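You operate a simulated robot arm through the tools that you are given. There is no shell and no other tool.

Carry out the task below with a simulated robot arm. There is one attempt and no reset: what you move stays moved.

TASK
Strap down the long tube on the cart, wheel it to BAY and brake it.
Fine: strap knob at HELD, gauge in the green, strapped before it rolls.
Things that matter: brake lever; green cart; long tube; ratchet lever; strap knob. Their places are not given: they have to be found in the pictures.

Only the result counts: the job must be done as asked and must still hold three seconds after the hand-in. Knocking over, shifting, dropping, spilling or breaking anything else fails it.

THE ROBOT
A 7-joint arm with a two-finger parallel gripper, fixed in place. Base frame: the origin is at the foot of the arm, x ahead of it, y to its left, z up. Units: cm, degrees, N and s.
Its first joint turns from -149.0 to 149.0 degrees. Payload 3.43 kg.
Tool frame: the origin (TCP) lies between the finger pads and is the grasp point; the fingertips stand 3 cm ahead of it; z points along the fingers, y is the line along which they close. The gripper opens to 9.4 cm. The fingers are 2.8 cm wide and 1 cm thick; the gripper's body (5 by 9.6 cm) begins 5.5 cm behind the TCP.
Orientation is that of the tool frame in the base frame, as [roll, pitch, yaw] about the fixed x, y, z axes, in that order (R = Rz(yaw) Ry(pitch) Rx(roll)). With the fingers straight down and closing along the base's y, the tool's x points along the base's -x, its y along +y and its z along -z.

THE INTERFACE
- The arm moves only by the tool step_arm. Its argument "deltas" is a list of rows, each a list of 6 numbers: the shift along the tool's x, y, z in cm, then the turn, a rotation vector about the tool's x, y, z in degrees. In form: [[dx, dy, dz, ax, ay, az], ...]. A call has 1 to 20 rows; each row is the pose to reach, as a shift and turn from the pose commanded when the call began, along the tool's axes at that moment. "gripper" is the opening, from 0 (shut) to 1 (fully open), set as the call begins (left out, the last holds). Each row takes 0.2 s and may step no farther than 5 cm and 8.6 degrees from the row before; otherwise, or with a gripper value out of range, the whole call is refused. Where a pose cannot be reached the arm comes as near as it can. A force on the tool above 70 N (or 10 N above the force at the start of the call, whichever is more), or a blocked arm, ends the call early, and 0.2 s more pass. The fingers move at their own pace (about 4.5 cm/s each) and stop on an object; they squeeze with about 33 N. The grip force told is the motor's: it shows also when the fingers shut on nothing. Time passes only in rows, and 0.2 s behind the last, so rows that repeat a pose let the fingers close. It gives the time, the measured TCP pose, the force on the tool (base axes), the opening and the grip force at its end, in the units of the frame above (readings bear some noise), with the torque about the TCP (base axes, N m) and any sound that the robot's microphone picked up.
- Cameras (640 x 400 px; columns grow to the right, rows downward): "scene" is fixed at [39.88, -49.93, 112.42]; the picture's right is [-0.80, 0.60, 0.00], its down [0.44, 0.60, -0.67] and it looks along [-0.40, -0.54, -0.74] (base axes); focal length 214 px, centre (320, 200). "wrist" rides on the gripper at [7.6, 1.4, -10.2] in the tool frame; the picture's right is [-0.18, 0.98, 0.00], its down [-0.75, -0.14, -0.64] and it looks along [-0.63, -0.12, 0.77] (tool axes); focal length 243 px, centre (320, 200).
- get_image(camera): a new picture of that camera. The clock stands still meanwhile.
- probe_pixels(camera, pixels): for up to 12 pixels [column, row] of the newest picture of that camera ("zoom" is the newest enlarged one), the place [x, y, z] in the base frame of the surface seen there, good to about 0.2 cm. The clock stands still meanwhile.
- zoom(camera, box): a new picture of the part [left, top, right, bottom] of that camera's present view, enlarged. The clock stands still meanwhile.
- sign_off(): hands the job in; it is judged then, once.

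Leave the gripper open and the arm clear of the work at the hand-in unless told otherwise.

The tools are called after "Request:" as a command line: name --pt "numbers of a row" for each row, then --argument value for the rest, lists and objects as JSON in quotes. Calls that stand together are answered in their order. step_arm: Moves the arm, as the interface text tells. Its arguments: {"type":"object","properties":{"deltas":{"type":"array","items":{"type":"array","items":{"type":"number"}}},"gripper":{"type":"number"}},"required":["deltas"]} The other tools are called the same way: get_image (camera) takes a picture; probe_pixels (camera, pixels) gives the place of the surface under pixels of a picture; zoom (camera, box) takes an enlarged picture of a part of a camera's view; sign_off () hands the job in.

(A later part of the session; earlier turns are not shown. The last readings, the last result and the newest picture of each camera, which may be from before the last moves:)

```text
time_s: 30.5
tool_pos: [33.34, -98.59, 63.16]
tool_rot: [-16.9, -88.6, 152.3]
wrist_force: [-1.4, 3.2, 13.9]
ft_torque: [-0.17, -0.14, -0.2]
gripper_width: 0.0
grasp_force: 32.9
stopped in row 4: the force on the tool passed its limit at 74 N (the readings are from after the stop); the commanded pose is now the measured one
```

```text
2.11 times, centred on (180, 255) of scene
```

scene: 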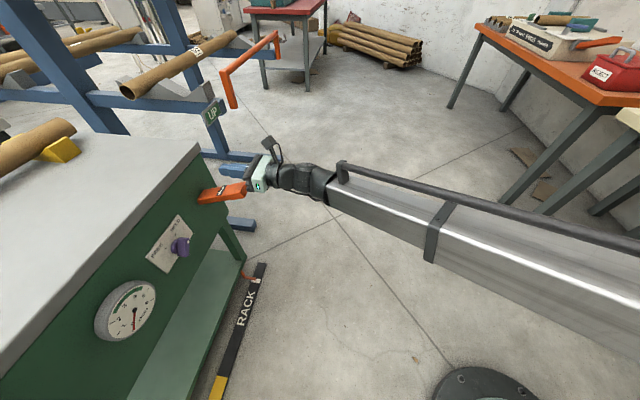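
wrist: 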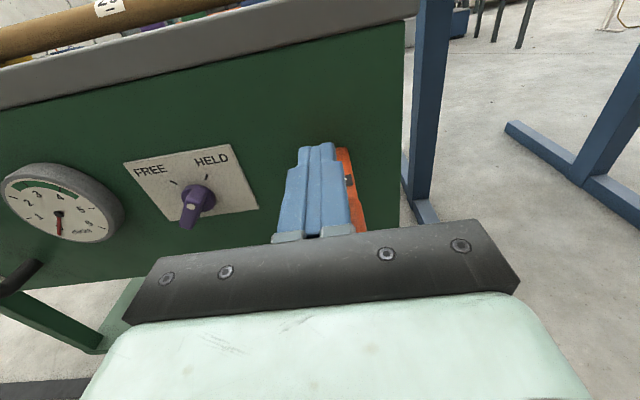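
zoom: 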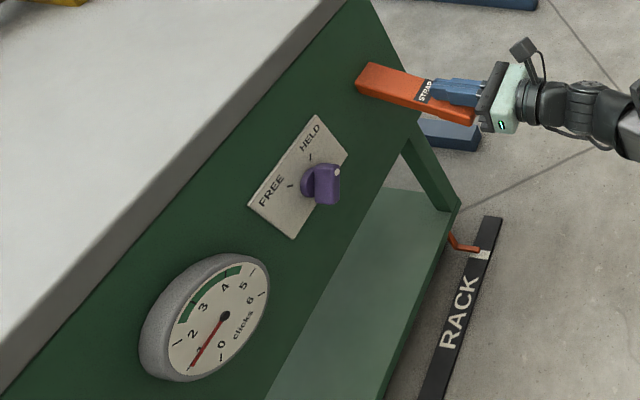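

The gauge now reads 1, so a full down stroke to the stop gives one click. I'll raise the fingers and see whether the lever returns.

Request:
step_arm --pt "2 0 0 0 0 0" --pt "4 0 0 0 0 0" --pt "6 0 0 0 0 0" --pt "8 0 0 0 0 0" --pt "10 0 0 0 0 0" --pt "12.5 0 0 0 0 0"

Request:
zoom --camera "scene" --box '[80, 160, 280, 350]'

Request:
get_image --camera "wrist"

```text
time_s: 31.9
tool_pos: [33.07, -98.56, 75.49]
tool_rot: [-19.0, -88.8, 154.2]
wrist_force: [0.2, -0.2, -0.3]
ft_torque: [0.01, 0.03, -0.01]
gripper_width: 0.0
grasp_force: 33.0
```

```text
2.11 times, centred on (180, 255) of scene
```

zoom: 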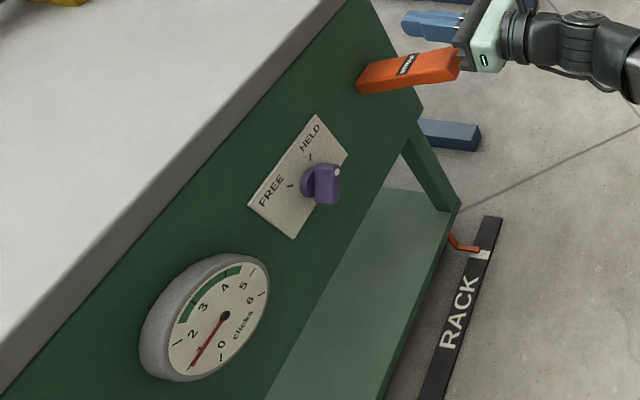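

```text
taken
```

wrist: 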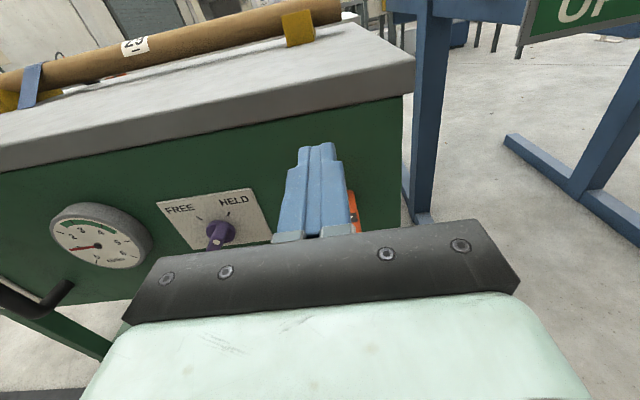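

The lever springs back, the gauge holds 1, and a strap is over the tube. Second stroke now.

Request:
step_arm --pt "-2.5 0 0 0 0 0" --pt "-5 0 0 0 0 0" --pt "-7 0 0 0 0 0" --pt "-9 0 0 0 0 0" --pt "-10.5 0 0 0 0 0" --pt "-11.5 0 0 0 0 0" --pt "-12.2 0 0 0 0 0" --pt "-12.8 0 0 0 0 0" --pt "-13.3 0 0 0 0 0"

Request:
zoom --camera "scene" --box '[80, 160, 280, 350]'

```text
time_s: 34.0
tool_pos: [33.35, -98.77, 63.19]
tool_rot: [-15.7, -87.6, 151.1]
wrist_force: [-3.1, 3.1, 14.9]
ft_torque: [-0.2, -0.19, -0.11]
gripper_width: 0.01
grasp_force: 33.1
stopped in row 9: the force on the tool passed its limit at 73 N (the readings are from after the stop); the commanded pose is now the measured one
```

```text
2.11 times, centred on (180, 255) of scene
```

zoom: 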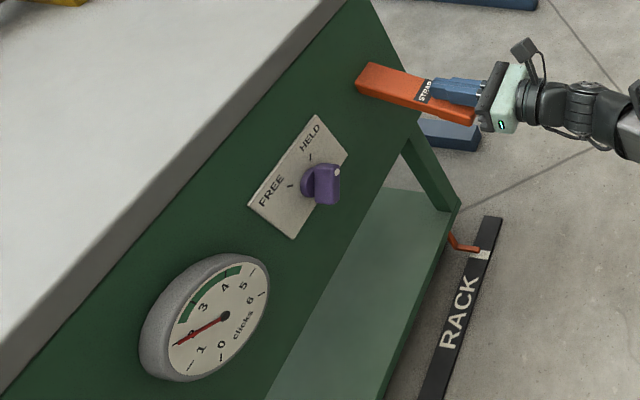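

The gauge reads 2. I'll raise and do a third stroke, a little shallower to avoid bearing hard on the stop.

Request:
step_arm --pt "2 0 0 0 0 0" --pt "4 0 0 0 0 0" --pt "6 0 0 0 0 0" --pt "8 0 0 0 0 0" --pt "10 0 0 0 0 0" --pt "12.5 0 0 0 0 0" --pt "12.5 0 0 0 0 0"

Request:
step_arm --pt "-2.5 0 0 0 0 0" --pt "-5 0 0 0 0 0" --pt "-7 0 0 0 0 0" --pt "-9 0 0 0 0 0" --pt "-10.5 0 0 0 0 0" --pt "-11.5 0 0 0 0 0" --pt "-12.2 0 0 0 0 0" --pt "-12.7 0 0 0 0 0" --pt "-12.9 0 0 0 0 0"

Request:
zoom --camera "scene" --box '[80, 160, 280, 350]'

```text
time_s: 35.6
tool_pos: [32.96, -98.29, 75.4]
tool_rot: [-17.3, -87.8, 152.6]
wrist_force: [0.1, -0.4, 0.3]
ft_torque: [-0.01, -0.01, 0.0]
gripper_width: 0.0
grasp_force: 33.1
```

```text
time_s: 37.6
tool_pos: [33.25, -98.75, 63.16]
tool_rot: [-14.8, -87.2, 150.2]
wrist_force: [5.7, -14.0, 52.0]
ft_torque: [-1.04, -0.79, -0.11]
gripper_width: 0.0
grasp_force: 32.7
```

```text
2.11 times, centred on (180, 255) of scene
```

zoom: 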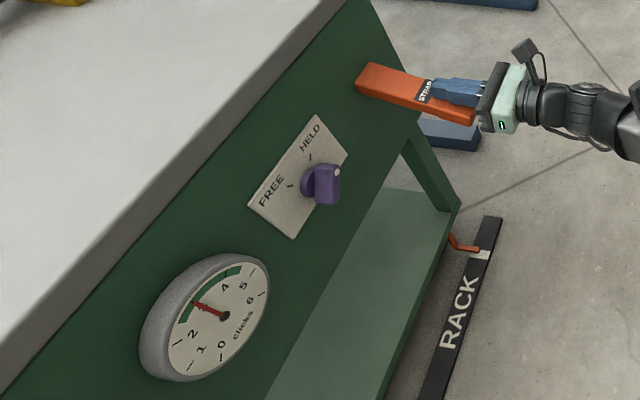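

The gauge reads 3, inside the green. I'll raise off the lever and retreat from the face.

Request:
step_arm --pt "2 0 0 0 0 0" --pt "4 0 0 0 0 0" --pt "6 0 0 0 0 0" --pt "8 0 0 0 0 0" --pt "10 0 0 0 0 0" --pt "12.5 0 0 0 0 0" --pt "12.5 0 -4 0 0 0" --pt "12.5 0 -8 0 0 0" --pt "12.5 0 -12 0 0 0" --pt "12.5 0 -16 0 0 0"

Request:
get_image --camera "wrist"

Request:
zoom --camera "scene" --box '[0, 100, 280, 350]'

```text
time_s: 39.8
tool_pos: [21.7, -87.17, 74.64]
tool_rot: [-16.5, -87.8, 151.9]
wrist_force: [-0.1, -0.9, -0.4]
ft_torque: [0.03, 0.03, 0.01]
gripper_width: 0.0
grasp_force: 32.7
```

```text
taken
```

wrist: 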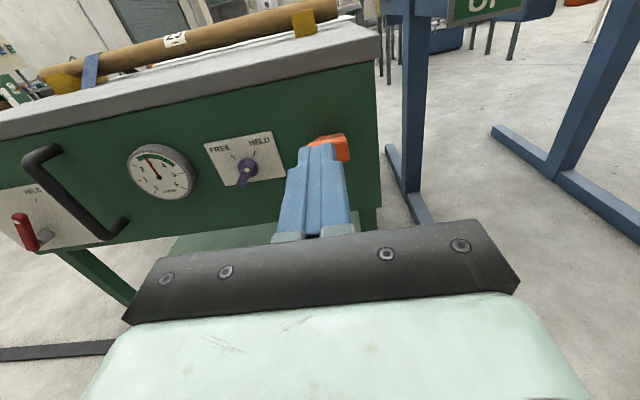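

```text
1.60 times, centred on (140, 225) of scene
```

zoom: 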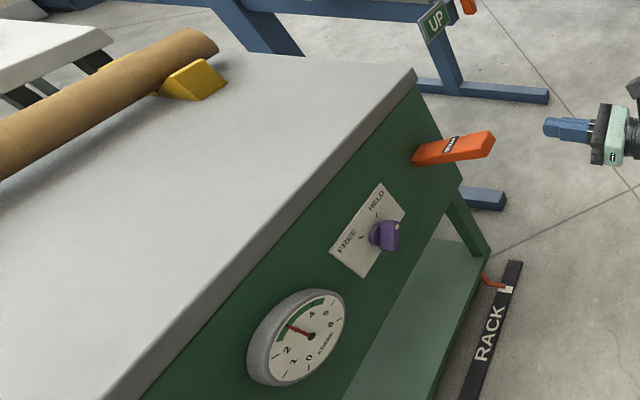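

Next I'll check the gauge closely, then travel along the face at s≈-77 to the brake lever.

Request:
zoom --camera "wrist" --box '[110, 120, 270, 220]'

Request:
step_arm --pt "-0.7 -4.5 0 0 -2 0" --pt "-1.4 -9 0 0 -2 0" --pt "-2.1 -13.5 0 0 -2 0" --pt "-2.8 -18 0 0 -2 0" --pt "-3.5 -22.5 0 0 -2 0" --pt "-4.2 -27 0 0 -2 0" --pt "-4.9 -31.5 0 0 -2 0" --pt "-5.6 -36 0 0 -2 0" --pt "-6.3 -40.5 0 0 -2 0" --pt "-7 -45 0 0 -2 0" --pt "-7.7 -49.5 0 0 -2 0" --pt "-8.4 -54 0 0 -2 0" --pt "-9 -58 0 0 -2 0"

Request:
get_image --camera "wrist"

```text
4.00 times, centred on (190, 170) of wrist
```

zoom: 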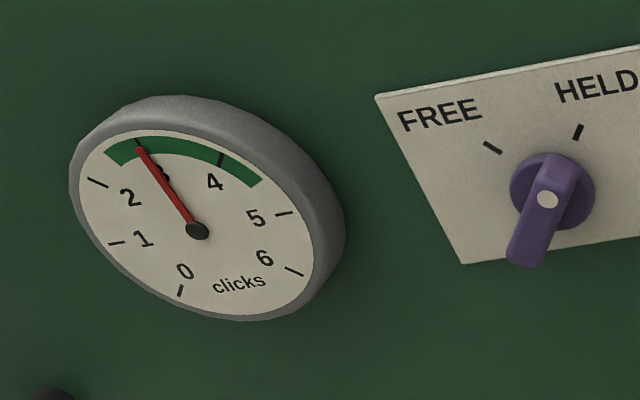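

```text
time_s: 42.6
tool_pos: [57.92, -52.8, 67.32]
tool_rot: [-150.4, -88.6, -68.6]
wrist_force: [-0.6, 0.5, -0.4]
ft_torque: [0.02, -0.01, 0.02]
gripper_width: 0.0
grasp_force: 33.4
out of reach, approached as far as the arm can: row 10, 11, 12, 13
```

```text
taken
```

wrist: 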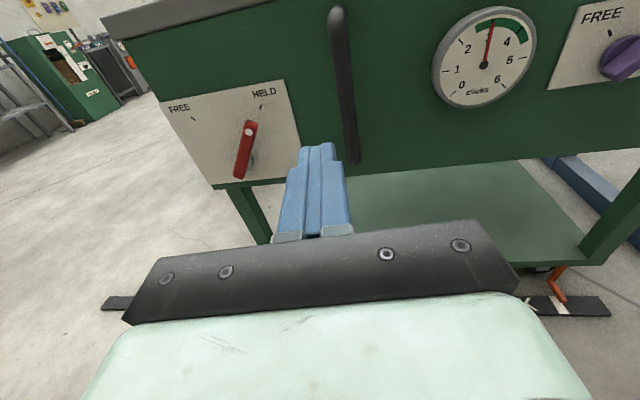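

The needle sits on 3, inside the green. The arm hit a folded limit there at u≈3.6, s≈-78, probably from being too close in. I'll extend to s≈-88, still clear of the handle and lever.

Request:
step_arm --pt "0 0 4 0 0 0" --pt "0 0 8 0 0 0" --pt "0 0 10 0 0 0" --pt "0 0 10 0 0 0"

Request:
get_image --camera "wrist"

```text
time_s: 43.6
tool_pos: [65.54, -59.25, 67.13]
tool_rot: [-150.6, -88.6, -68.4]
wrist_force: [0.7, 0.4, 0.3]
ft_torque: [-0.01, -0.02, 0.01]
gripper_width: 0.03
grasp_force: 32.7
```

```text
taken
```

wrist: 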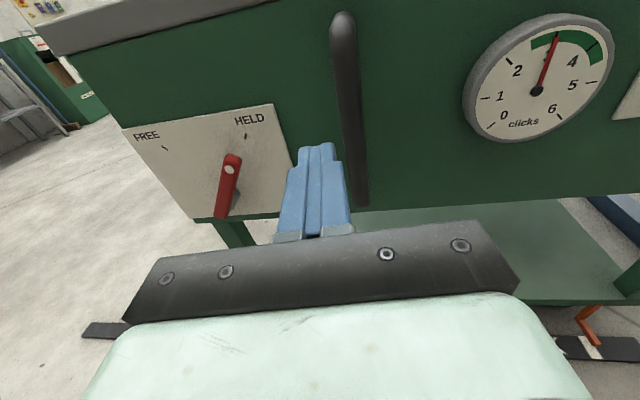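

The tool sits at u=4.5, s=-88 with about 6° of yaw. I'll go to the -u side of the brake lever (u≈13, z≈61), yawing a bit more toward +u to stay in range.

Request:
step_arm --pt "-2 -2.7 1.6 3.3 0 0" --pt "-4 -5.4 3.2 6.6 0 0" --pt "-6.1 -8.05 4.8 10 0 0" --pt "-6.1 -8.05 4.8 10 0 0"

Request:
get_image --camera "wrist"

```text
time_s: 44.6
tool_pos: [74.13, -55.63, 61.27]
tool_rot: [-139.8, -88.6, -69.1]
wrist_force: [-0.4, 0.9, 0.7]
ft_torque: [-0.01, 0.02, 0.0]
gripper_width: 0.01
grasp_force: 32.4
```

```text
taken
```

wrist: 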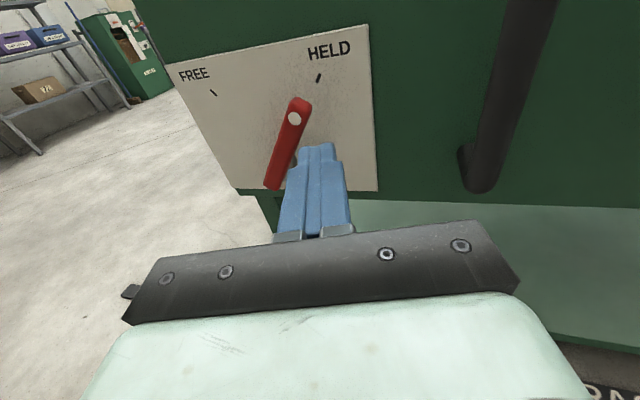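

Request:
zoom --camera "wrist" --box '[170, 20, 390, 200]'

Request:
probe_pixels --camera "wrist" --pixels '[[293, 118], [298, 103], [283, 150], [272, 180], [318, 78], [214, 93], [305, 130], [270, 190], [360, 100], [200, 60]]'

```text
2.22 times, centred on (280, 110) of wrist
```

zoom: 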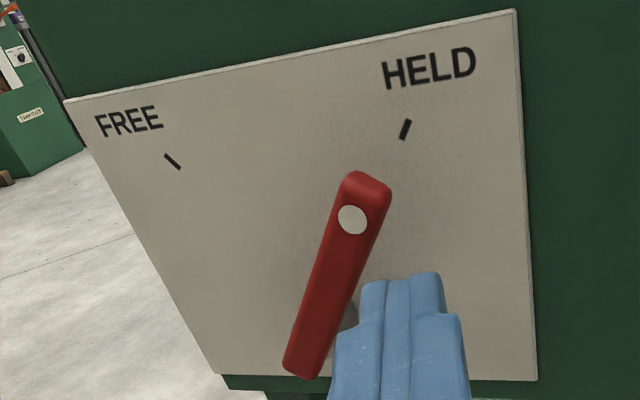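

```text
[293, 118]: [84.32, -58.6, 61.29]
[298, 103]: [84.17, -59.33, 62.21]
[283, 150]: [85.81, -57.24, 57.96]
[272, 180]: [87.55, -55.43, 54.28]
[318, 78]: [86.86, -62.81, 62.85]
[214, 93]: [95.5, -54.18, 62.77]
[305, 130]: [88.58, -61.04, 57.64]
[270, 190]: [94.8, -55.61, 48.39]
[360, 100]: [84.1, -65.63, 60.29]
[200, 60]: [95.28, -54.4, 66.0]
```

The brake pivot is at about u=23.1, z=54.8, with ticks at ±38°. I'll dip to z≈58.6 and move in beside the lever on its -u side, not touching it yet.

Request:
step_arm --pt "-2.7 0.5 2 0 0 0" --pt "-2.7 1.0 5 0 0 0" --pt "-2.7 1.5 8.5 0 0 0" --pt "-2.7 1.5 8.5 0 0 0"

Request:
get_image --camera "wrist"

```text
time_s: 45.6
tool_pos: [80.56, -60.89, 58.14]
tool_rot: [-140.4, -88.6, -68.7]
wrist_force: [-0.8, -0.2, 0.9]
ft_torque: [0.0, -0.02, 0.01]
gripper_width: 0.0
grasp_force: 32.9
```

```text
taken
```

wrist: 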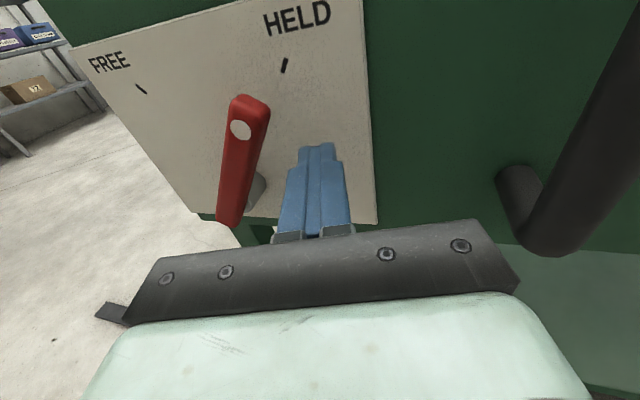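

The fingers are beside the lever. I'll now sweep it along its arc toward FREE.

Request:
step_arm --pt "0.2 -1.44 0.41 0 0 0" --pt "0.5 -2.98 0.86 0 0 0" --pt "1.2 -3.7 1.05 0 0 0" --pt "1.9 -4.42 1.27 0 0 0" --pt "2.6 -5.4 1.5 0 0 0" --pt "3.2 -6.34 1.82 0 0 0" --pt "3.6 -7.5 2.15 0 0 0" --pt "3.9 -8.75 2.51 0 0 0"

Request:
get_image --camera "wrist"

```text
time_s: 47.4
tool_pos: [86.84, -54.79, 62.4]
tool_rot: [-143.8, -88.5, -64.4]
wrist_force: [-0.2, -0.9, -0.9]
ft_torque: [-0.04, -0.01, -0.04]
gripper_width: 0.0
grasp_force: 32.9
out of reach, approached as far as the arm can: row 8
```

```text
taken
```

wrist: 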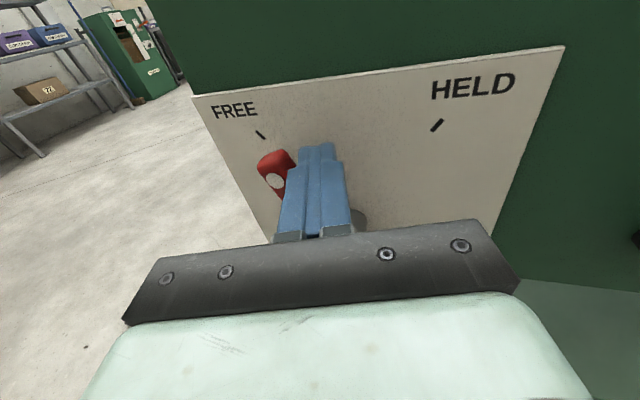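

The lever is close to FREE. I'll finish the sweep with a bit more yaw to stay within reach.

Request:
step_arm --pt "-0.1 -0.5 0.15 5 0 0" --pt "-0.3 -1.0 0.3 10 0 0" --pt "-0.6 -1.8 0.55 12 0 0" --pt "-0.9 -2.6 0.8 12 0 0"

Request:
get_image --camera "wrist"

```text
time_s: 48.4
tool_pos: [89.06, -52.83, 61.23]
tool_rot: [-136.5, -88.5, -60.5]
wrist_force: [-0.2, -0.6, -0.5]
ft_torque: [0.02, -0.04, 0.0]
gripper_width: 0.0
grasp_force: 33.0
```

```text
taken
```

wrist: 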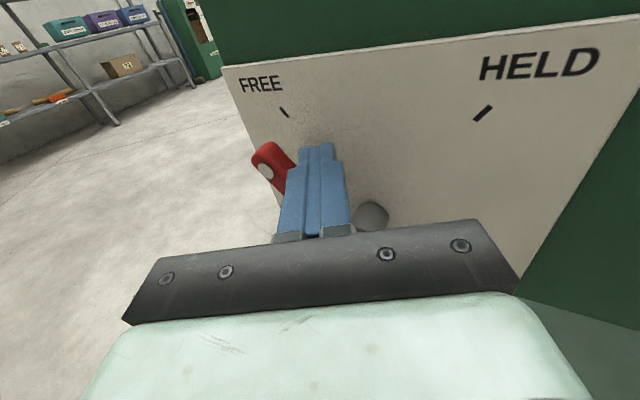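

Request:
step_arm --pt "-0.3 -0.7 0.3 0 0 0" --pt "-0.6 -1.3 0.6 0 0 0"

Request:
get_image --camera "wrist"

```text
time_s: 49.0
tool_pos: [89.9, -51.81, 60.81]
tool_rot: [-132.5, -88.6, -64.5]
wrist_force: [-0.8, 0.2, 2.9]
ft_torque: [-0.01, -0.11, -0.04]
gripper_width: 0.0
grasp_force: 33.0
```

```text
taken
```

wrist: 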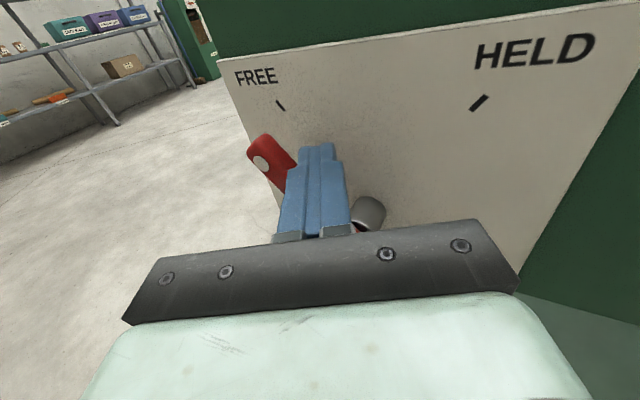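

I'll back off and view the brake lever.

Request:
step_arm --pt "0 0.5 -3 0 0 0" --pt "0 0.5 -7 0 0 0" --pt "0 0.5 -11 0 0 0"

Request:
get_image --camera "wrist"

Request:
zoom --camera "wrist" --box '[180, 40, 420, 220]'

```text
time_s: 49.8
tool_pos: [79.18, -49.14, 61.02]
tool_rot: [-128.1, -88.6, -68.8]
wrist_force: [-1.0, -0.6, -0.2]
ft_torque: [-0.04, -0.02, 0.02]
gripper_width: 0.01
grasp_force: 32.8
```

```text
taken
```

wrist: 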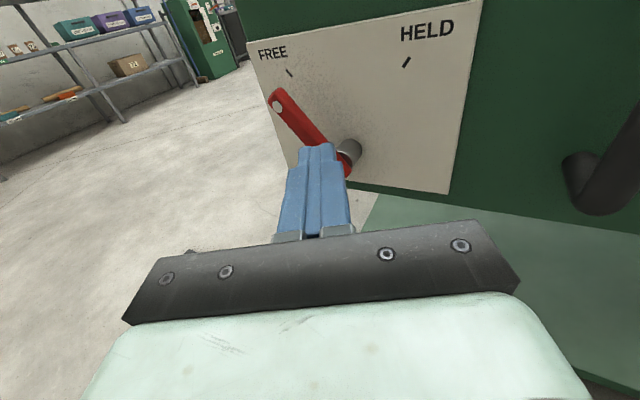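

```text
2.22 times, centred on (300, 130) of wrist
```

zoom: 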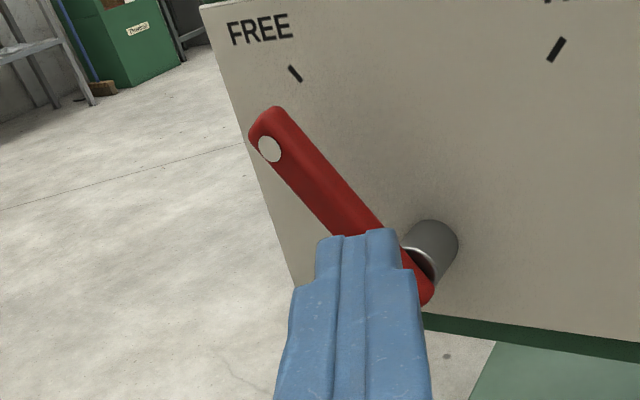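

Request:
probe_pixels --camera "zoom" --pixels '[[270, 148], [262, 125], [330, 190], [360, 215], [430, 240], [425, 290], [295, 72], [557, 48]]'

```text
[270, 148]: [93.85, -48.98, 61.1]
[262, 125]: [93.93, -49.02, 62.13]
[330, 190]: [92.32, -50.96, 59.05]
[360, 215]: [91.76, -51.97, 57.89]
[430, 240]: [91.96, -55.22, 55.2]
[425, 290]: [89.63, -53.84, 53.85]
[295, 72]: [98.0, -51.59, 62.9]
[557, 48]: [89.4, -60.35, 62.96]
```

The plate ticks have shifted by about 3.5 cm in u. The brake is now off, and pushing the lever onto its stop rolled the cart slightly, after it was strapped. I'll grip the vertical handle, now at about u=7.2, s=-100, and first line up in front of it with the gripper open.

Request:
step_arm --pt "0.6 3.7 -1.9 1.2 0 0" --pt "1.2 7.4 -3.8 2.4 0 0" --pt "1.8 11.1 -5.7 3.6 0 0" --pt "2.4 14.8 -7.6 4.8 0 0" --pt "3 18.37 -9.5 6 0 0" --pt "3 18.37 -9.5 6 0 0" --gripper 0.75

Request:
get_image --camera "wrist"

Request:
get_image --camera "scene"

```text
time_s: 51.2
tool_pos: [64.56, -63.89, 63.97]
tool_rot: [-122.2, -88.6, -68.9]
wrist_force: [0.1, -0.6, -0.4]
ft_torque: [0.0, 0.02, -0.02]
gripper_width: 7.03
grasp_force: 0.0
```

```text
taken
```

wrist: 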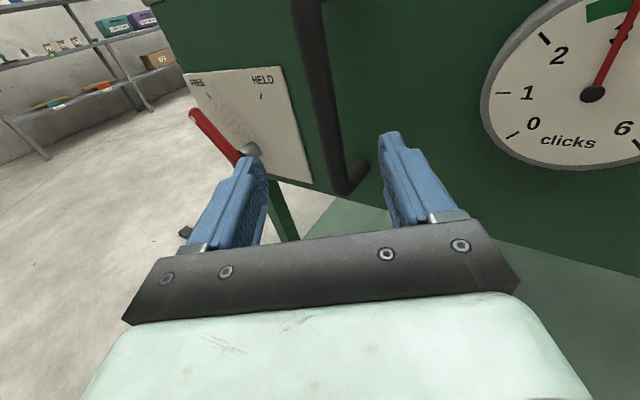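

```text
taken
```

scene: 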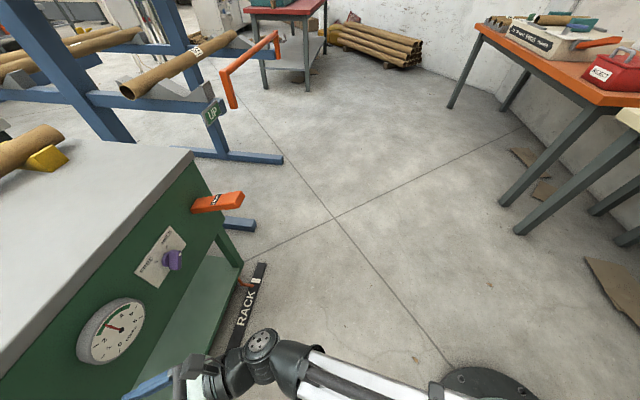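

I can see the handle between the fingers. I'll probe it for its exact position.

Request:
probe_pixels --camera "wrist" --pixels '[[312, 50], [318, 90], [325, 130], [335, 165], [342, 185], [308, 20], [355, 175], [330, 100], [310, 100]]'

```text
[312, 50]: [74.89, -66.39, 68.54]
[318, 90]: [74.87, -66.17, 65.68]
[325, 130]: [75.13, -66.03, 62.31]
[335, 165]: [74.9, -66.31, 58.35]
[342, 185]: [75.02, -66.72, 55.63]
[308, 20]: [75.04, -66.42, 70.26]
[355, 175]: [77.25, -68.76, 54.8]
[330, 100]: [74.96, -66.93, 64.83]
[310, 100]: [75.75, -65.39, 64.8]
```

The handle axis is at about u=6.6, s=-100.5. I'll advance 11.4 cm along the tool so the bar ends up at the grasp point, then close.

Request:
step_arm --pt "0 0.3 4 0 0 0" --pt "0 0.3 8 0 0 0" --pt "0 0.3 10 0 0 0" --pt "0 0.3 11.4 0 0 0" --pt "0 0.3 11.4 0 0 0"

Request:
get_image --camera "wrist"

```text
time_s: 52.4
tool_pos: [76.16, -66.31, 63.9]
tool_rot: [-122.4, -88.7, -68.7]
wrist_force: [-1.1, 0.3, -1.3]
ft_torque: [0.0, -0.02, 0.02]
gripper_width: 7.07
grasp_force: 0.0
```

```text
taken
```

wrist: 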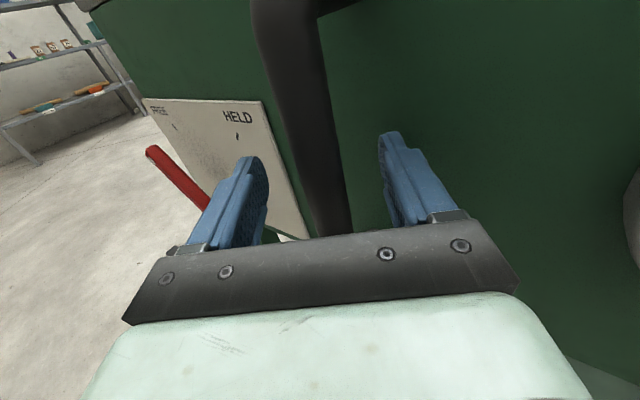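

The bar is centred between the fingers. Closing.

Request:
step_arm --pt "0 0 0 0 0 0" --pt "0 0 0 0 0 0" --pt "0 0 0 0 0 0" --pt "0 0 0 0 0 0" --pt "0 0 0 0 0 0" --pt "0 0 0 0 0 0" --gripper 0

```text
time_s: 53.8
tool_pos: [76.24, -66.44, 63.96]
tool_rot: [-123.6, -88.7, -67.5]
wrist_force: [19.0, -24.8, 5.3]
ft_torque: [-1.06, 0.52, -0.01]
gripper_width: 2.67
grasp_force: 45.3
```

Gripped (width 2.67), with some inward pull on the tool. I'll ease slightly inward and begin rolling gently in +u, watching forces.

Request:
step_arm --pt "0 0.17 0.25 0 0 0" --pt "0 -0.1 0.45 0 0 0" --pt "0 -0.6 0.75 0 0 0" --pt "0 -1.2 1.15 0 0 0" --pt "0 -1.9 1.6 0 0 0" --pt "0 -2.6 2.1 0 0 0" --pt "0 -3.2 2.5 0 0 0" --pt "0 -3.6 2.78 0 0 0" --pt "0 -3.8 2.92 0 0 0"

Request:
get_image --camera "scene"

Request:
get_image --camera "wrist"

```text
time_s: 55.8
tool_pos: [79.49, -63.24, 63.83]
tool_rot: [-120.5, -88.7, -70.5]
wrist_force: [-7.6, 2.2, 24.2]
ft_torque: [-0.78, 1.07, -0.08]
gripper_width: 2.64
grasp_force: 45.0
```

```text
taken
```

scene: 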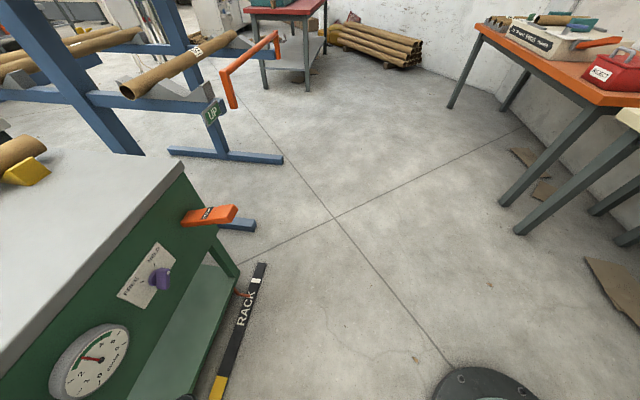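

```text
taken
```

wrist: 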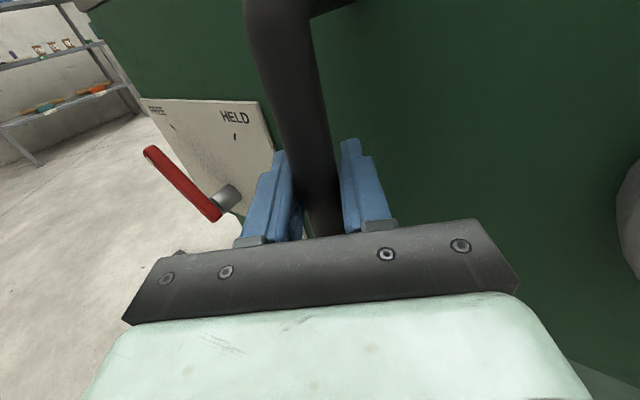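

The cart rolls smoothly and the gauge is still in the green. I'll continue about 17.5 cm.

Request:
step_arm --pt "0 -0.25 0.17 0 0 0" --pt "0 -0.75 0.5 0 0 0" --pt "0 -1.49 1.0 0 0 0" --pt "0 -2.32 1.56 0 0 0" --pt "0 -3.15 2.12 0 0 0" --pt "0 -3.98 2.68 0 0 0" --pt "0 -4.81 3.24 0 0 0" --pt "0 -5.64 3.79 0 0 0" --pt "0 -6.47 4.35 0 0 0" --pt "0 -7.3 4.91 0 0 0" --pt "0 -8.13 5.47 0 0 0" --pt "0 -8.96 6.03 0 0 0" --pt "0 -9.79 6.58 0 0 0" --pt "0 -10.62 7.14 0 0 0" --pt "0 -11.45 7.7 0 0 0" --pt "0 -12.28 8.26 0 0 0" --pt "0 -13.11 8.82 0 0 0" --pt "0 -13.78 9.26 0 0 0" --pt "0 -14.28 9.6 0 0 0" --pt "0 -14.53 9.77 0 0 0"

Request:
get_image --camera "scene"

Request:
get_image --camera "wrist"

```text
time_s: 60.0
tool_pos: [91.92, -50.7, 63.89]
tool_rot: [-127.4, -88.6, -63.6]
wrist_force: [-28.2, 22.4, -13.1]
ft_torque: [-1.08, -0.43, 0.12]
gripper_width: 2.63
grasp_force: 44.9
```

```text
taken
```

scene: 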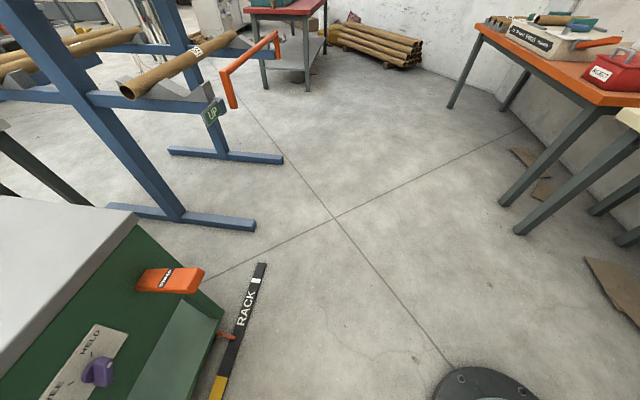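

```text
taken
```

wrist: 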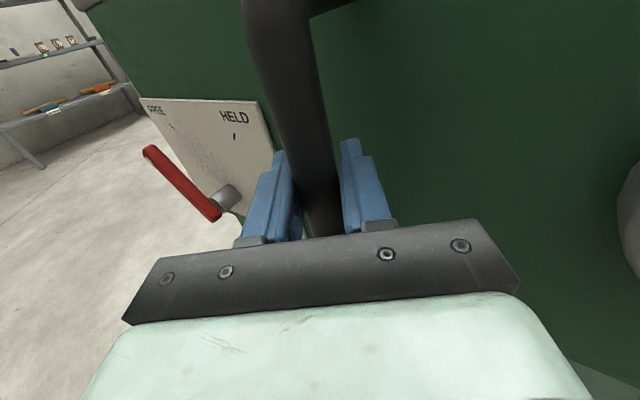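

The pointer is visible at about (230,335) beside the strip, nearing the yellow. I'll probe the pointer and strip.

Request:
zoom --camera "scene" --box '[180, 260, 280, 400]'

Request:
probe_pixels --camera "zoom" --pixels '[[150, 210], [157, 211], [140, 208], [130, 205], [110, 340], [160, 345], [95, 390], [145, 395]]'

```text
2.86 times, centred on (230, 330) of scene
```

zoom: 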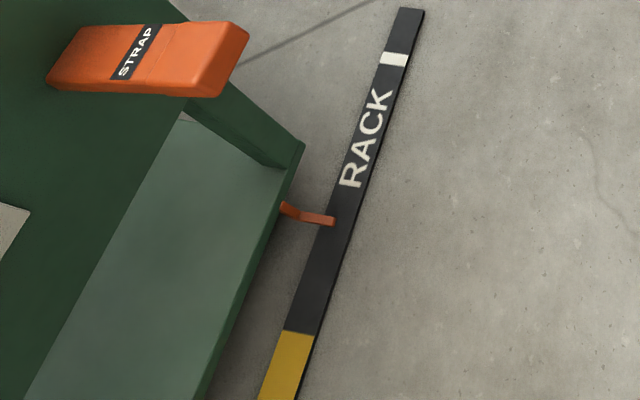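

```text
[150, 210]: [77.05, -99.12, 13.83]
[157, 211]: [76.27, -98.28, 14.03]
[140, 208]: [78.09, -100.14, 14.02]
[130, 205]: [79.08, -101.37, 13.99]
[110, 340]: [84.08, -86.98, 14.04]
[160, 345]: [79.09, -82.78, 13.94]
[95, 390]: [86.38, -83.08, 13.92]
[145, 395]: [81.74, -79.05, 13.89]
```

Request:
probe_pixels --camera "zoom" --pixels '[[331, 221], [322, 219], [305, 216], [285, 210], [300, 331], [300, 337], [285, 370], [345, 180], [395, 60]]'

```text
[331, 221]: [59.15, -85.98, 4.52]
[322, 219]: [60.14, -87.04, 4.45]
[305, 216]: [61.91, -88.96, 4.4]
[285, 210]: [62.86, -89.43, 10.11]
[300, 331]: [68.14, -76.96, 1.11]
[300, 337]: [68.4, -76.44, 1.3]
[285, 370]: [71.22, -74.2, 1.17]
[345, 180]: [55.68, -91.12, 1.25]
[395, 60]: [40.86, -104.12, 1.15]
```

The pointer is at u=-19.0. The yellow BAY mark runs from about -6 to +6.3, so about 19 cm remain. I'll continue with a small outward correction to relieve the pressing force.

Request:
step_arm --pt "0 -0.4 -0.03 0 0 0" --pt "0 -0.89 0.29 0 0 0" --pt "0 -1.65 0.78 0 0 0" --pt "0 -2.49 1.33 0 0 0" --pt "0 -3.32 1.87 0 0 0" --pt "0 -4.16 2.42 0 0 0" --pt "0 -5.0 2.97 0 0 0" --pt "0 -5.84 3.51 0 0 0" --pt "0 -6.68 4.06 0 0 0" --pt "0 -7.51 4.6 0 0 0" --pt "0 -8.35 5.15 0 0 0" --pt "0 -9.19 5.7 0 0 0" --pt "0 -10.03 6.24 0 0 0" --pt "0 -10.87 6.79 0 0 0" --pt "0 -11.7 7.33 0 0 0" --pt "0 -12.54 7.88 0 0 0" --pt "0 -13.2 8.32 0 0 0" --pt "0 -13.6 8.59 0 0 0" --pt "0 -13.8 8.7 0 0 0"

Request:
get_image --camera "scene"

Request:
zoom --camera "scene" --box '[120, 260, 320, 400]'

```text
time_s: 64.0
tool_pos: [103.2, -38.94, 63.9]
tool_rot: [-129.6, -88.5, -61.7]
wrist_force: [22.8, -30.6, -13.8]
ft_torque: [-1.14, -0.35, 0.07]
gripper_width: 2.64
grasp_force: 45.4
```

```text
taken
```

scene: 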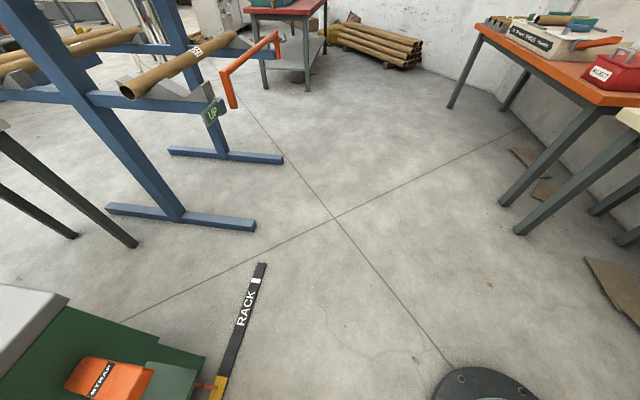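

```text
2.86 times, centred on (220, 330) of scene
```

zoom: 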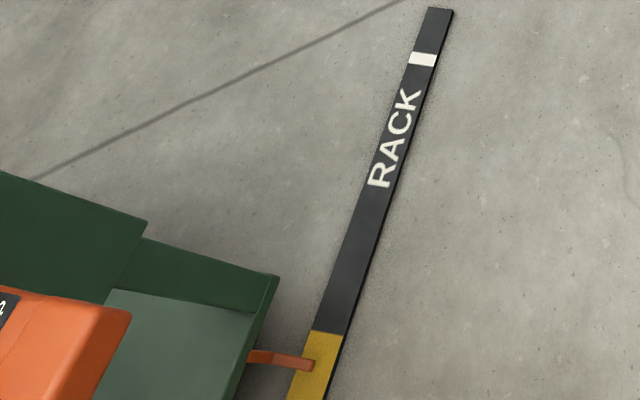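

Request:
probe_pixels --camera "zoom" --pixels '[[311, 365], [300, 363], [285, 361], [325, 333], [310, 390]]'

Request:
get_image --camera "wrist"

```text
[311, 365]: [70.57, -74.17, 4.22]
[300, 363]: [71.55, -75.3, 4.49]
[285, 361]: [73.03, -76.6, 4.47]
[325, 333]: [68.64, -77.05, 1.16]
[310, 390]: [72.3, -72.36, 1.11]
```

```text
taken
```

wrist: 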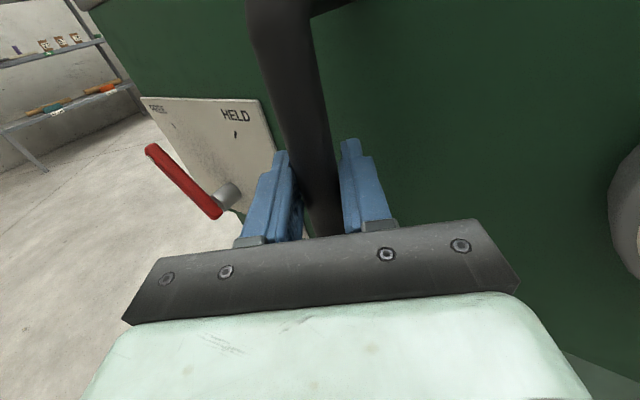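

The pointer is at u≈-2.6, in the yellow. I'll go 3.2 cm more to about the centre and remove the inward pull.

Request:
step_arm --pt "0 0.05 0.3 0 0 0" --pt "0 -0.4 0.65 0 0 0" --pt "0 -1.0 1.05 0 0 0" --pt "0 -1.7 1.5 0 0 0" --pt "0 -2.2 1.82 0 0 0" --pt "0 -2.45 2.0 0 0 0" --pt "0 -2.5 2.04 0 0 0" --pt "0 -2.5 2.04 0 0 0" --pt "0 -2.5 2.04 0 0 0"

Request:
zoom --camera "scene" --box '[120, 260, 320, 400]'

```text
time_s: 66.0
tool_pos: [105.68, -36.9, 64.26]
tool_rot: [-123.5, -88.7, -67.5]
wrist_force: [-28.2, 22.8, -22.6]
ft_torque: [-1.04, 0.21, 0.06]
gripper_width: 2.66
grasp_force: 44.7
```

```text
2.86 times, centred on (220, 330) of scene
```

zoom: 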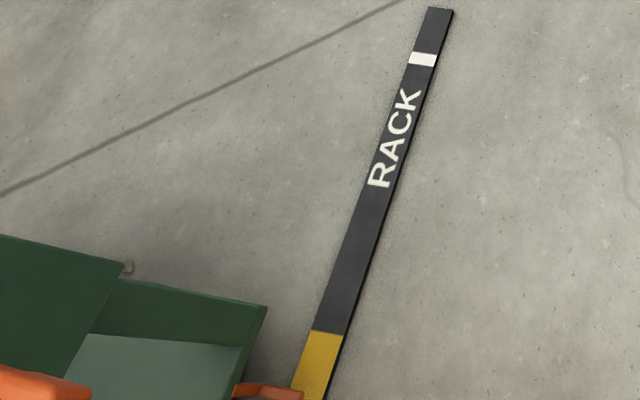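

I'll relieve the side force, release the handle, and back straight out along the tool.

Request:
step_arm --pt "0 -0.08 -0.12 0 0 0" --pt "0 -0.08 -0.12 0 0 0" --pt "0 -0.08 -0.12 0 0 0"

Request:
step_arm --pt "0 0 0 0 0 0" --pt "0 0 0 0 0 0" --pt "0 0 0 0 0 0" --pt "0 0 0 0 0 0" --pt "0 0 0 0 0 0" --gripper 0.75

Request:
step_arm --pt "0 0 -3 0 0 0" --pt "0 0 -7 0 0 0" --pt "0 0 -11 0 0 0" --pt "0 0 -14 0 0 0"

Request:
get_image --camera "wrist"

Request:
zoom --camera "scene" --box '[120, 260, 320, 400]'

```text
time_s: 66.8
tool_pos: [105.55, -36.8, 64.21]
tool_rot: [-119.9, -88.7, -71.1]
wrist_force: [3.3, 3.7, -10.6]
ft_torque: [-0.92, 0.91, -0.07]
gripper_width: 2.64
grasp_force: 45.2
```

```text
time_s: 68.0
tool_pos: [105.6, -36.61, 64.11]
tool_rot: [-121.9, -88.7, -69.1]
wrist_force: [0.3, -0.3, 0.5]
ft_torque: [0.0, 0.01, 0.04]
gripper_width: 7.05
grasp_force: 0.1
```

```text
time_s: 69.0
tool_pos: [91.63, -34.06, 64.3]
tool_rot: [-122.7, -88.7, -68.3]
wrist_force: [-0.2, -0.4, 0.2]
ft_torque: [0.02, -0.05, 0.02]
gripper_width: 7.06
grasp_force: 0.0
```

```text
taken
```

wrist: 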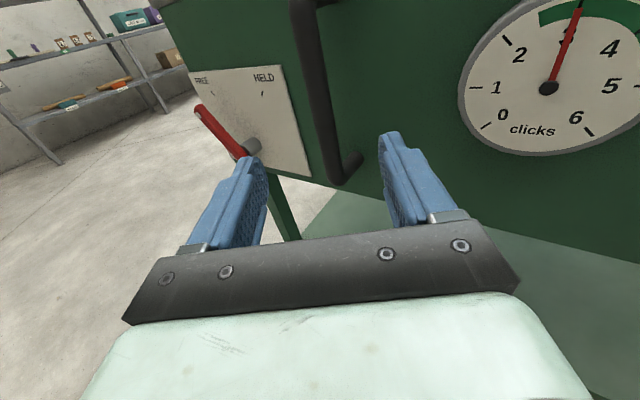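

```text
2.86 times, centred on (220, 330) of scene
```

zoom: 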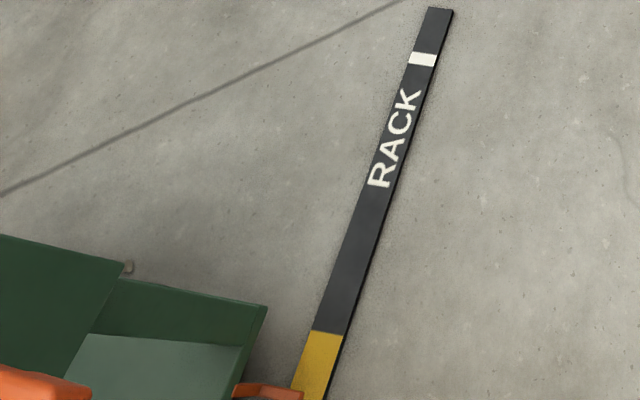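

The cart stayed put when released. I'll probe the lever and ticks at their new places.

Request:
zoom --camera "wrist" --box '[180, 50, 320, 180]'

Request:
probe_pixels --camera "wrist" --pixels '[[200, 108], [215, 125], [228, 142], [236, 153], [250, 146], [262, 94], [210, 94], [320, 90]]'

```text
3.08 times, centred on (250, 115) of wrist
```

zoom: 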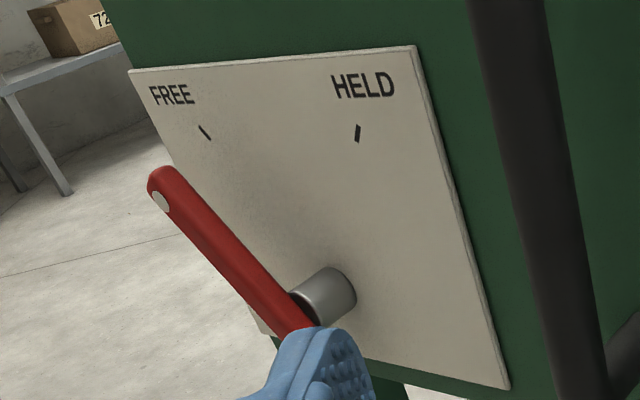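

```text
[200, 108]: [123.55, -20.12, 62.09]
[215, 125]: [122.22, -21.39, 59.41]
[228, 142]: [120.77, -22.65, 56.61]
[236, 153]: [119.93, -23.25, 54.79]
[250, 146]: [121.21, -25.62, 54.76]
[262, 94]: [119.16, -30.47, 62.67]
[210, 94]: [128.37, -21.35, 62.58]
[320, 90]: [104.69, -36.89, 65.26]
```

The lever's pivot is now at u≈68.2, with its tip at u≈73.1, z≈62. I'll shut the gripper and move to a waiting point in front and to the +u side, yawed along the arm.

Request:
step_arm --pt "-0.8 -2.96 2.77 1.2 0 0" --pt "-1.6 -5.9 5.54 2.4 0 0" --pt "-2.4 -8.9 8.3 3.6 0 0" --pt "-3.3 -11.8 11.1 4.8 0 0" --pt "-4.1 -14.8 13.9 6 0 0" --pt "-4.9 -17.7 16.6 7 0 0" --pt "-5.7 -20.7 19.4 8 0 0" --pt "-5.7 -20.7 19.4 8 0 0" --gripper 0

Request:
get_image --camera "wrist"

```text
time_s: 70.8
tool_pos: [114.72, -17.21, 58.6]
tool_rot: [-114.6, -88.5, -68.4]
wrist_force: [-0.3, 0.6, 0.4]
ft_torque: [0.03, 0.0, -0.01]
gripper_width: 0.02
grasp_force: 33.1
```

```text
taken
```

wrist: 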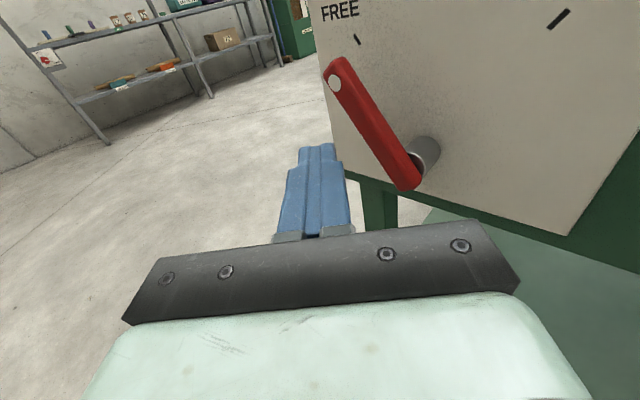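

Request:
probe_pixels --camera "wrist" --pixels '[[338, 80], [342, 65], [365, 115], [385, 145], [405, 180], [425, 150], [357, 40], [560, 18]]'

```text
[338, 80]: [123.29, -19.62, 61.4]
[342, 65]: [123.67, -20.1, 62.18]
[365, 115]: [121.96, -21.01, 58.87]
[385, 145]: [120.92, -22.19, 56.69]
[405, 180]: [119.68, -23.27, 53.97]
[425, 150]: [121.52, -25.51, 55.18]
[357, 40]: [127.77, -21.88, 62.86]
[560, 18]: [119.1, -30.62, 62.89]
```

Reached. I'll advance 9.7 cm along the tool to bring the fingertips beside the lever on its +u side.

Request:
step_arm --pt "0 0 4 0 0 0" --pt "0 0 7.5 0 0 0" --pt "0 0 9.7 0 0 0" --pt "0 0 9.7 0 0 0"

Request:
get_image --camera "wrist"

```text
time_s: 71.8
tool_pos: [124.38, -17.16, 58.76]
tool_rot: [-114.2, -89.1, -68.4]
wrist_force: [-44.9, 51.1, 1.0]
ft_torque: [-0.59, -0.62, -0.59]
gripper_width: 0.01
grasp_force: 32.4
```

```text
taken
```

wrist: 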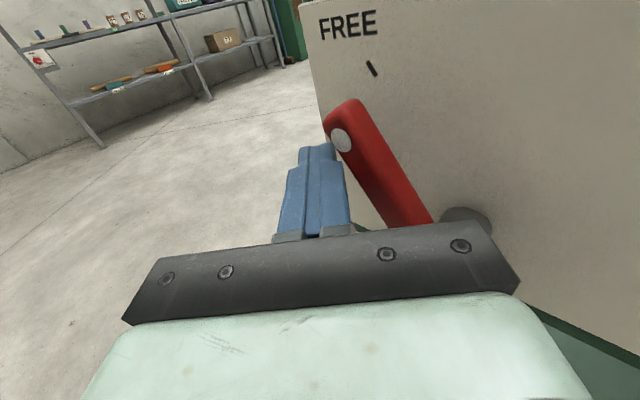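

The tool reads about 68 N outward, so it is touching something near the lever tip. I'll back off 1.5 cm first and then look closely.

Request:
step_arm --pt "0 0 -0.8 0 0 0" --pt "0 0 -1.5 0 0 0"

Request:
get_image --camera "wrist"

Request:
zoom --camera "wrist" --box '[250, 60, 470, 260]'

Request:
get_image --camera "scene"

```text
time_s: 72.4
tool_pos: [123.15, -18.29, 58.66]
tool_rot: [-115.0, -88.4, -68.3]
wrist_force: [0.0, 1.1, 0.6]
ft_torque: [-0.01, -0.02, -0.02]
gripper_width: 0.0
grasp_force: 32.6
```

```text
taken
```

wrist: 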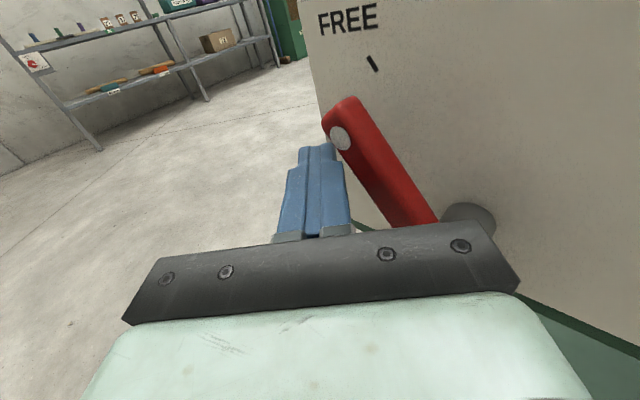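

```text
2.00 times, centred on (360, 160) of wrist
```

zoom: 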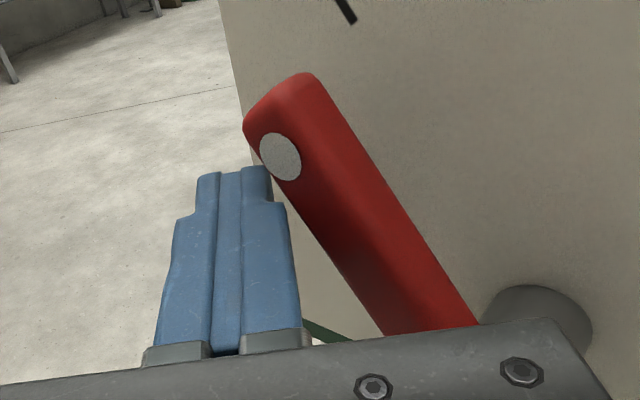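

```text
taken
```

scene: 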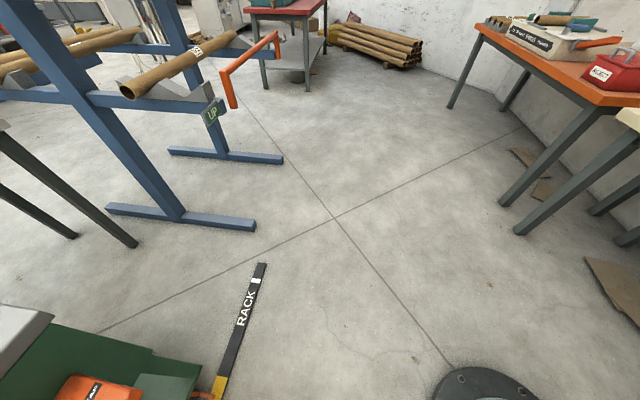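

Request:
zoom --camera "scene" --box '[120, 260, 320, 400]'

Request:
probe_pixels --camera "wrist" --pixels '[[340, 138], [333, 115], [355, 102], [365, 160], [345, 165], [390, 210], [372, 62], [465, 215], [330, 160], [315, 150], [345, 200]]'

```text
2.86 times, centred on (220, 330) of scene
```

zoom: 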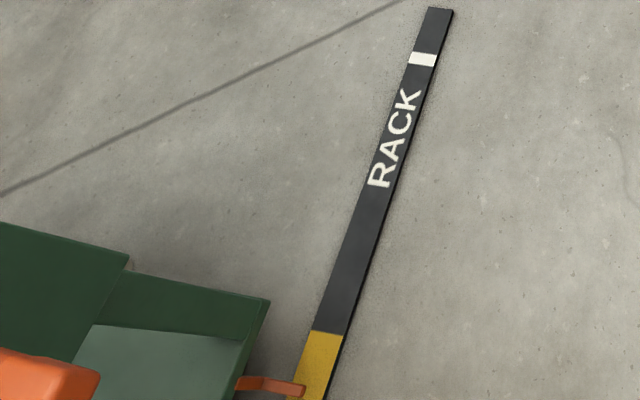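

```text
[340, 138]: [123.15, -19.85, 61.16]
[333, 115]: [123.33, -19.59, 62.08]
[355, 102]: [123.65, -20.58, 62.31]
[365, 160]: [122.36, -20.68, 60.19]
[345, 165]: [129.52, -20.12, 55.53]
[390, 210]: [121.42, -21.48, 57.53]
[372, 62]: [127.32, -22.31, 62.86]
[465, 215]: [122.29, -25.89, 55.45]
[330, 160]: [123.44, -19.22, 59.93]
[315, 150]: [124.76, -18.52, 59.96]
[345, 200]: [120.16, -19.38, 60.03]
```

The cart nudged back about 0.6 cm, and the pointer is still near the centre of the yellow. The finger's side was on the lever tip. I'll retreat a little, shift to lower z and further +u, and slip in beside it.

Request:
step_arm --pt "0 -0.6 -1.5 0 0 0" --pt "-1.6 -1.2 -1.0 0 0 0" --pt "-1.6 -1.3 0.5 0 0 0" --pt "-1.6 -1.3 1.8 0 0 0"

Request:
get_image --camera "wrist"

```text
time_s: 73.4
tool_pos: [124.86, -16.6, 56.93]
tool_rot: [-118.5, -88.6, -64.2]
wrist_force: [0.5, -0.2, -0.2]
ft_torque: [0.02, 0.04, 0.01]
gripper_width: 0.02
grasp_force: 33.0
```

```text
taken
```

wrist: 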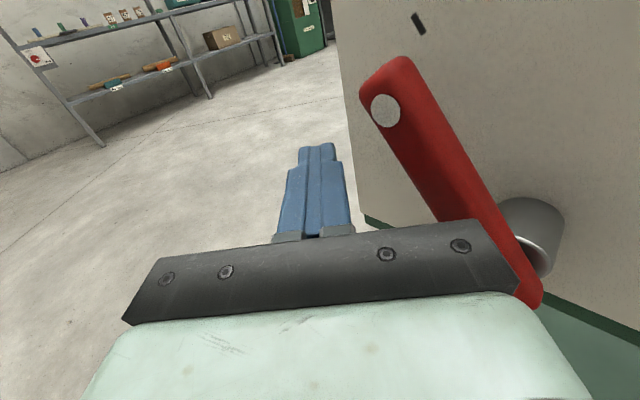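

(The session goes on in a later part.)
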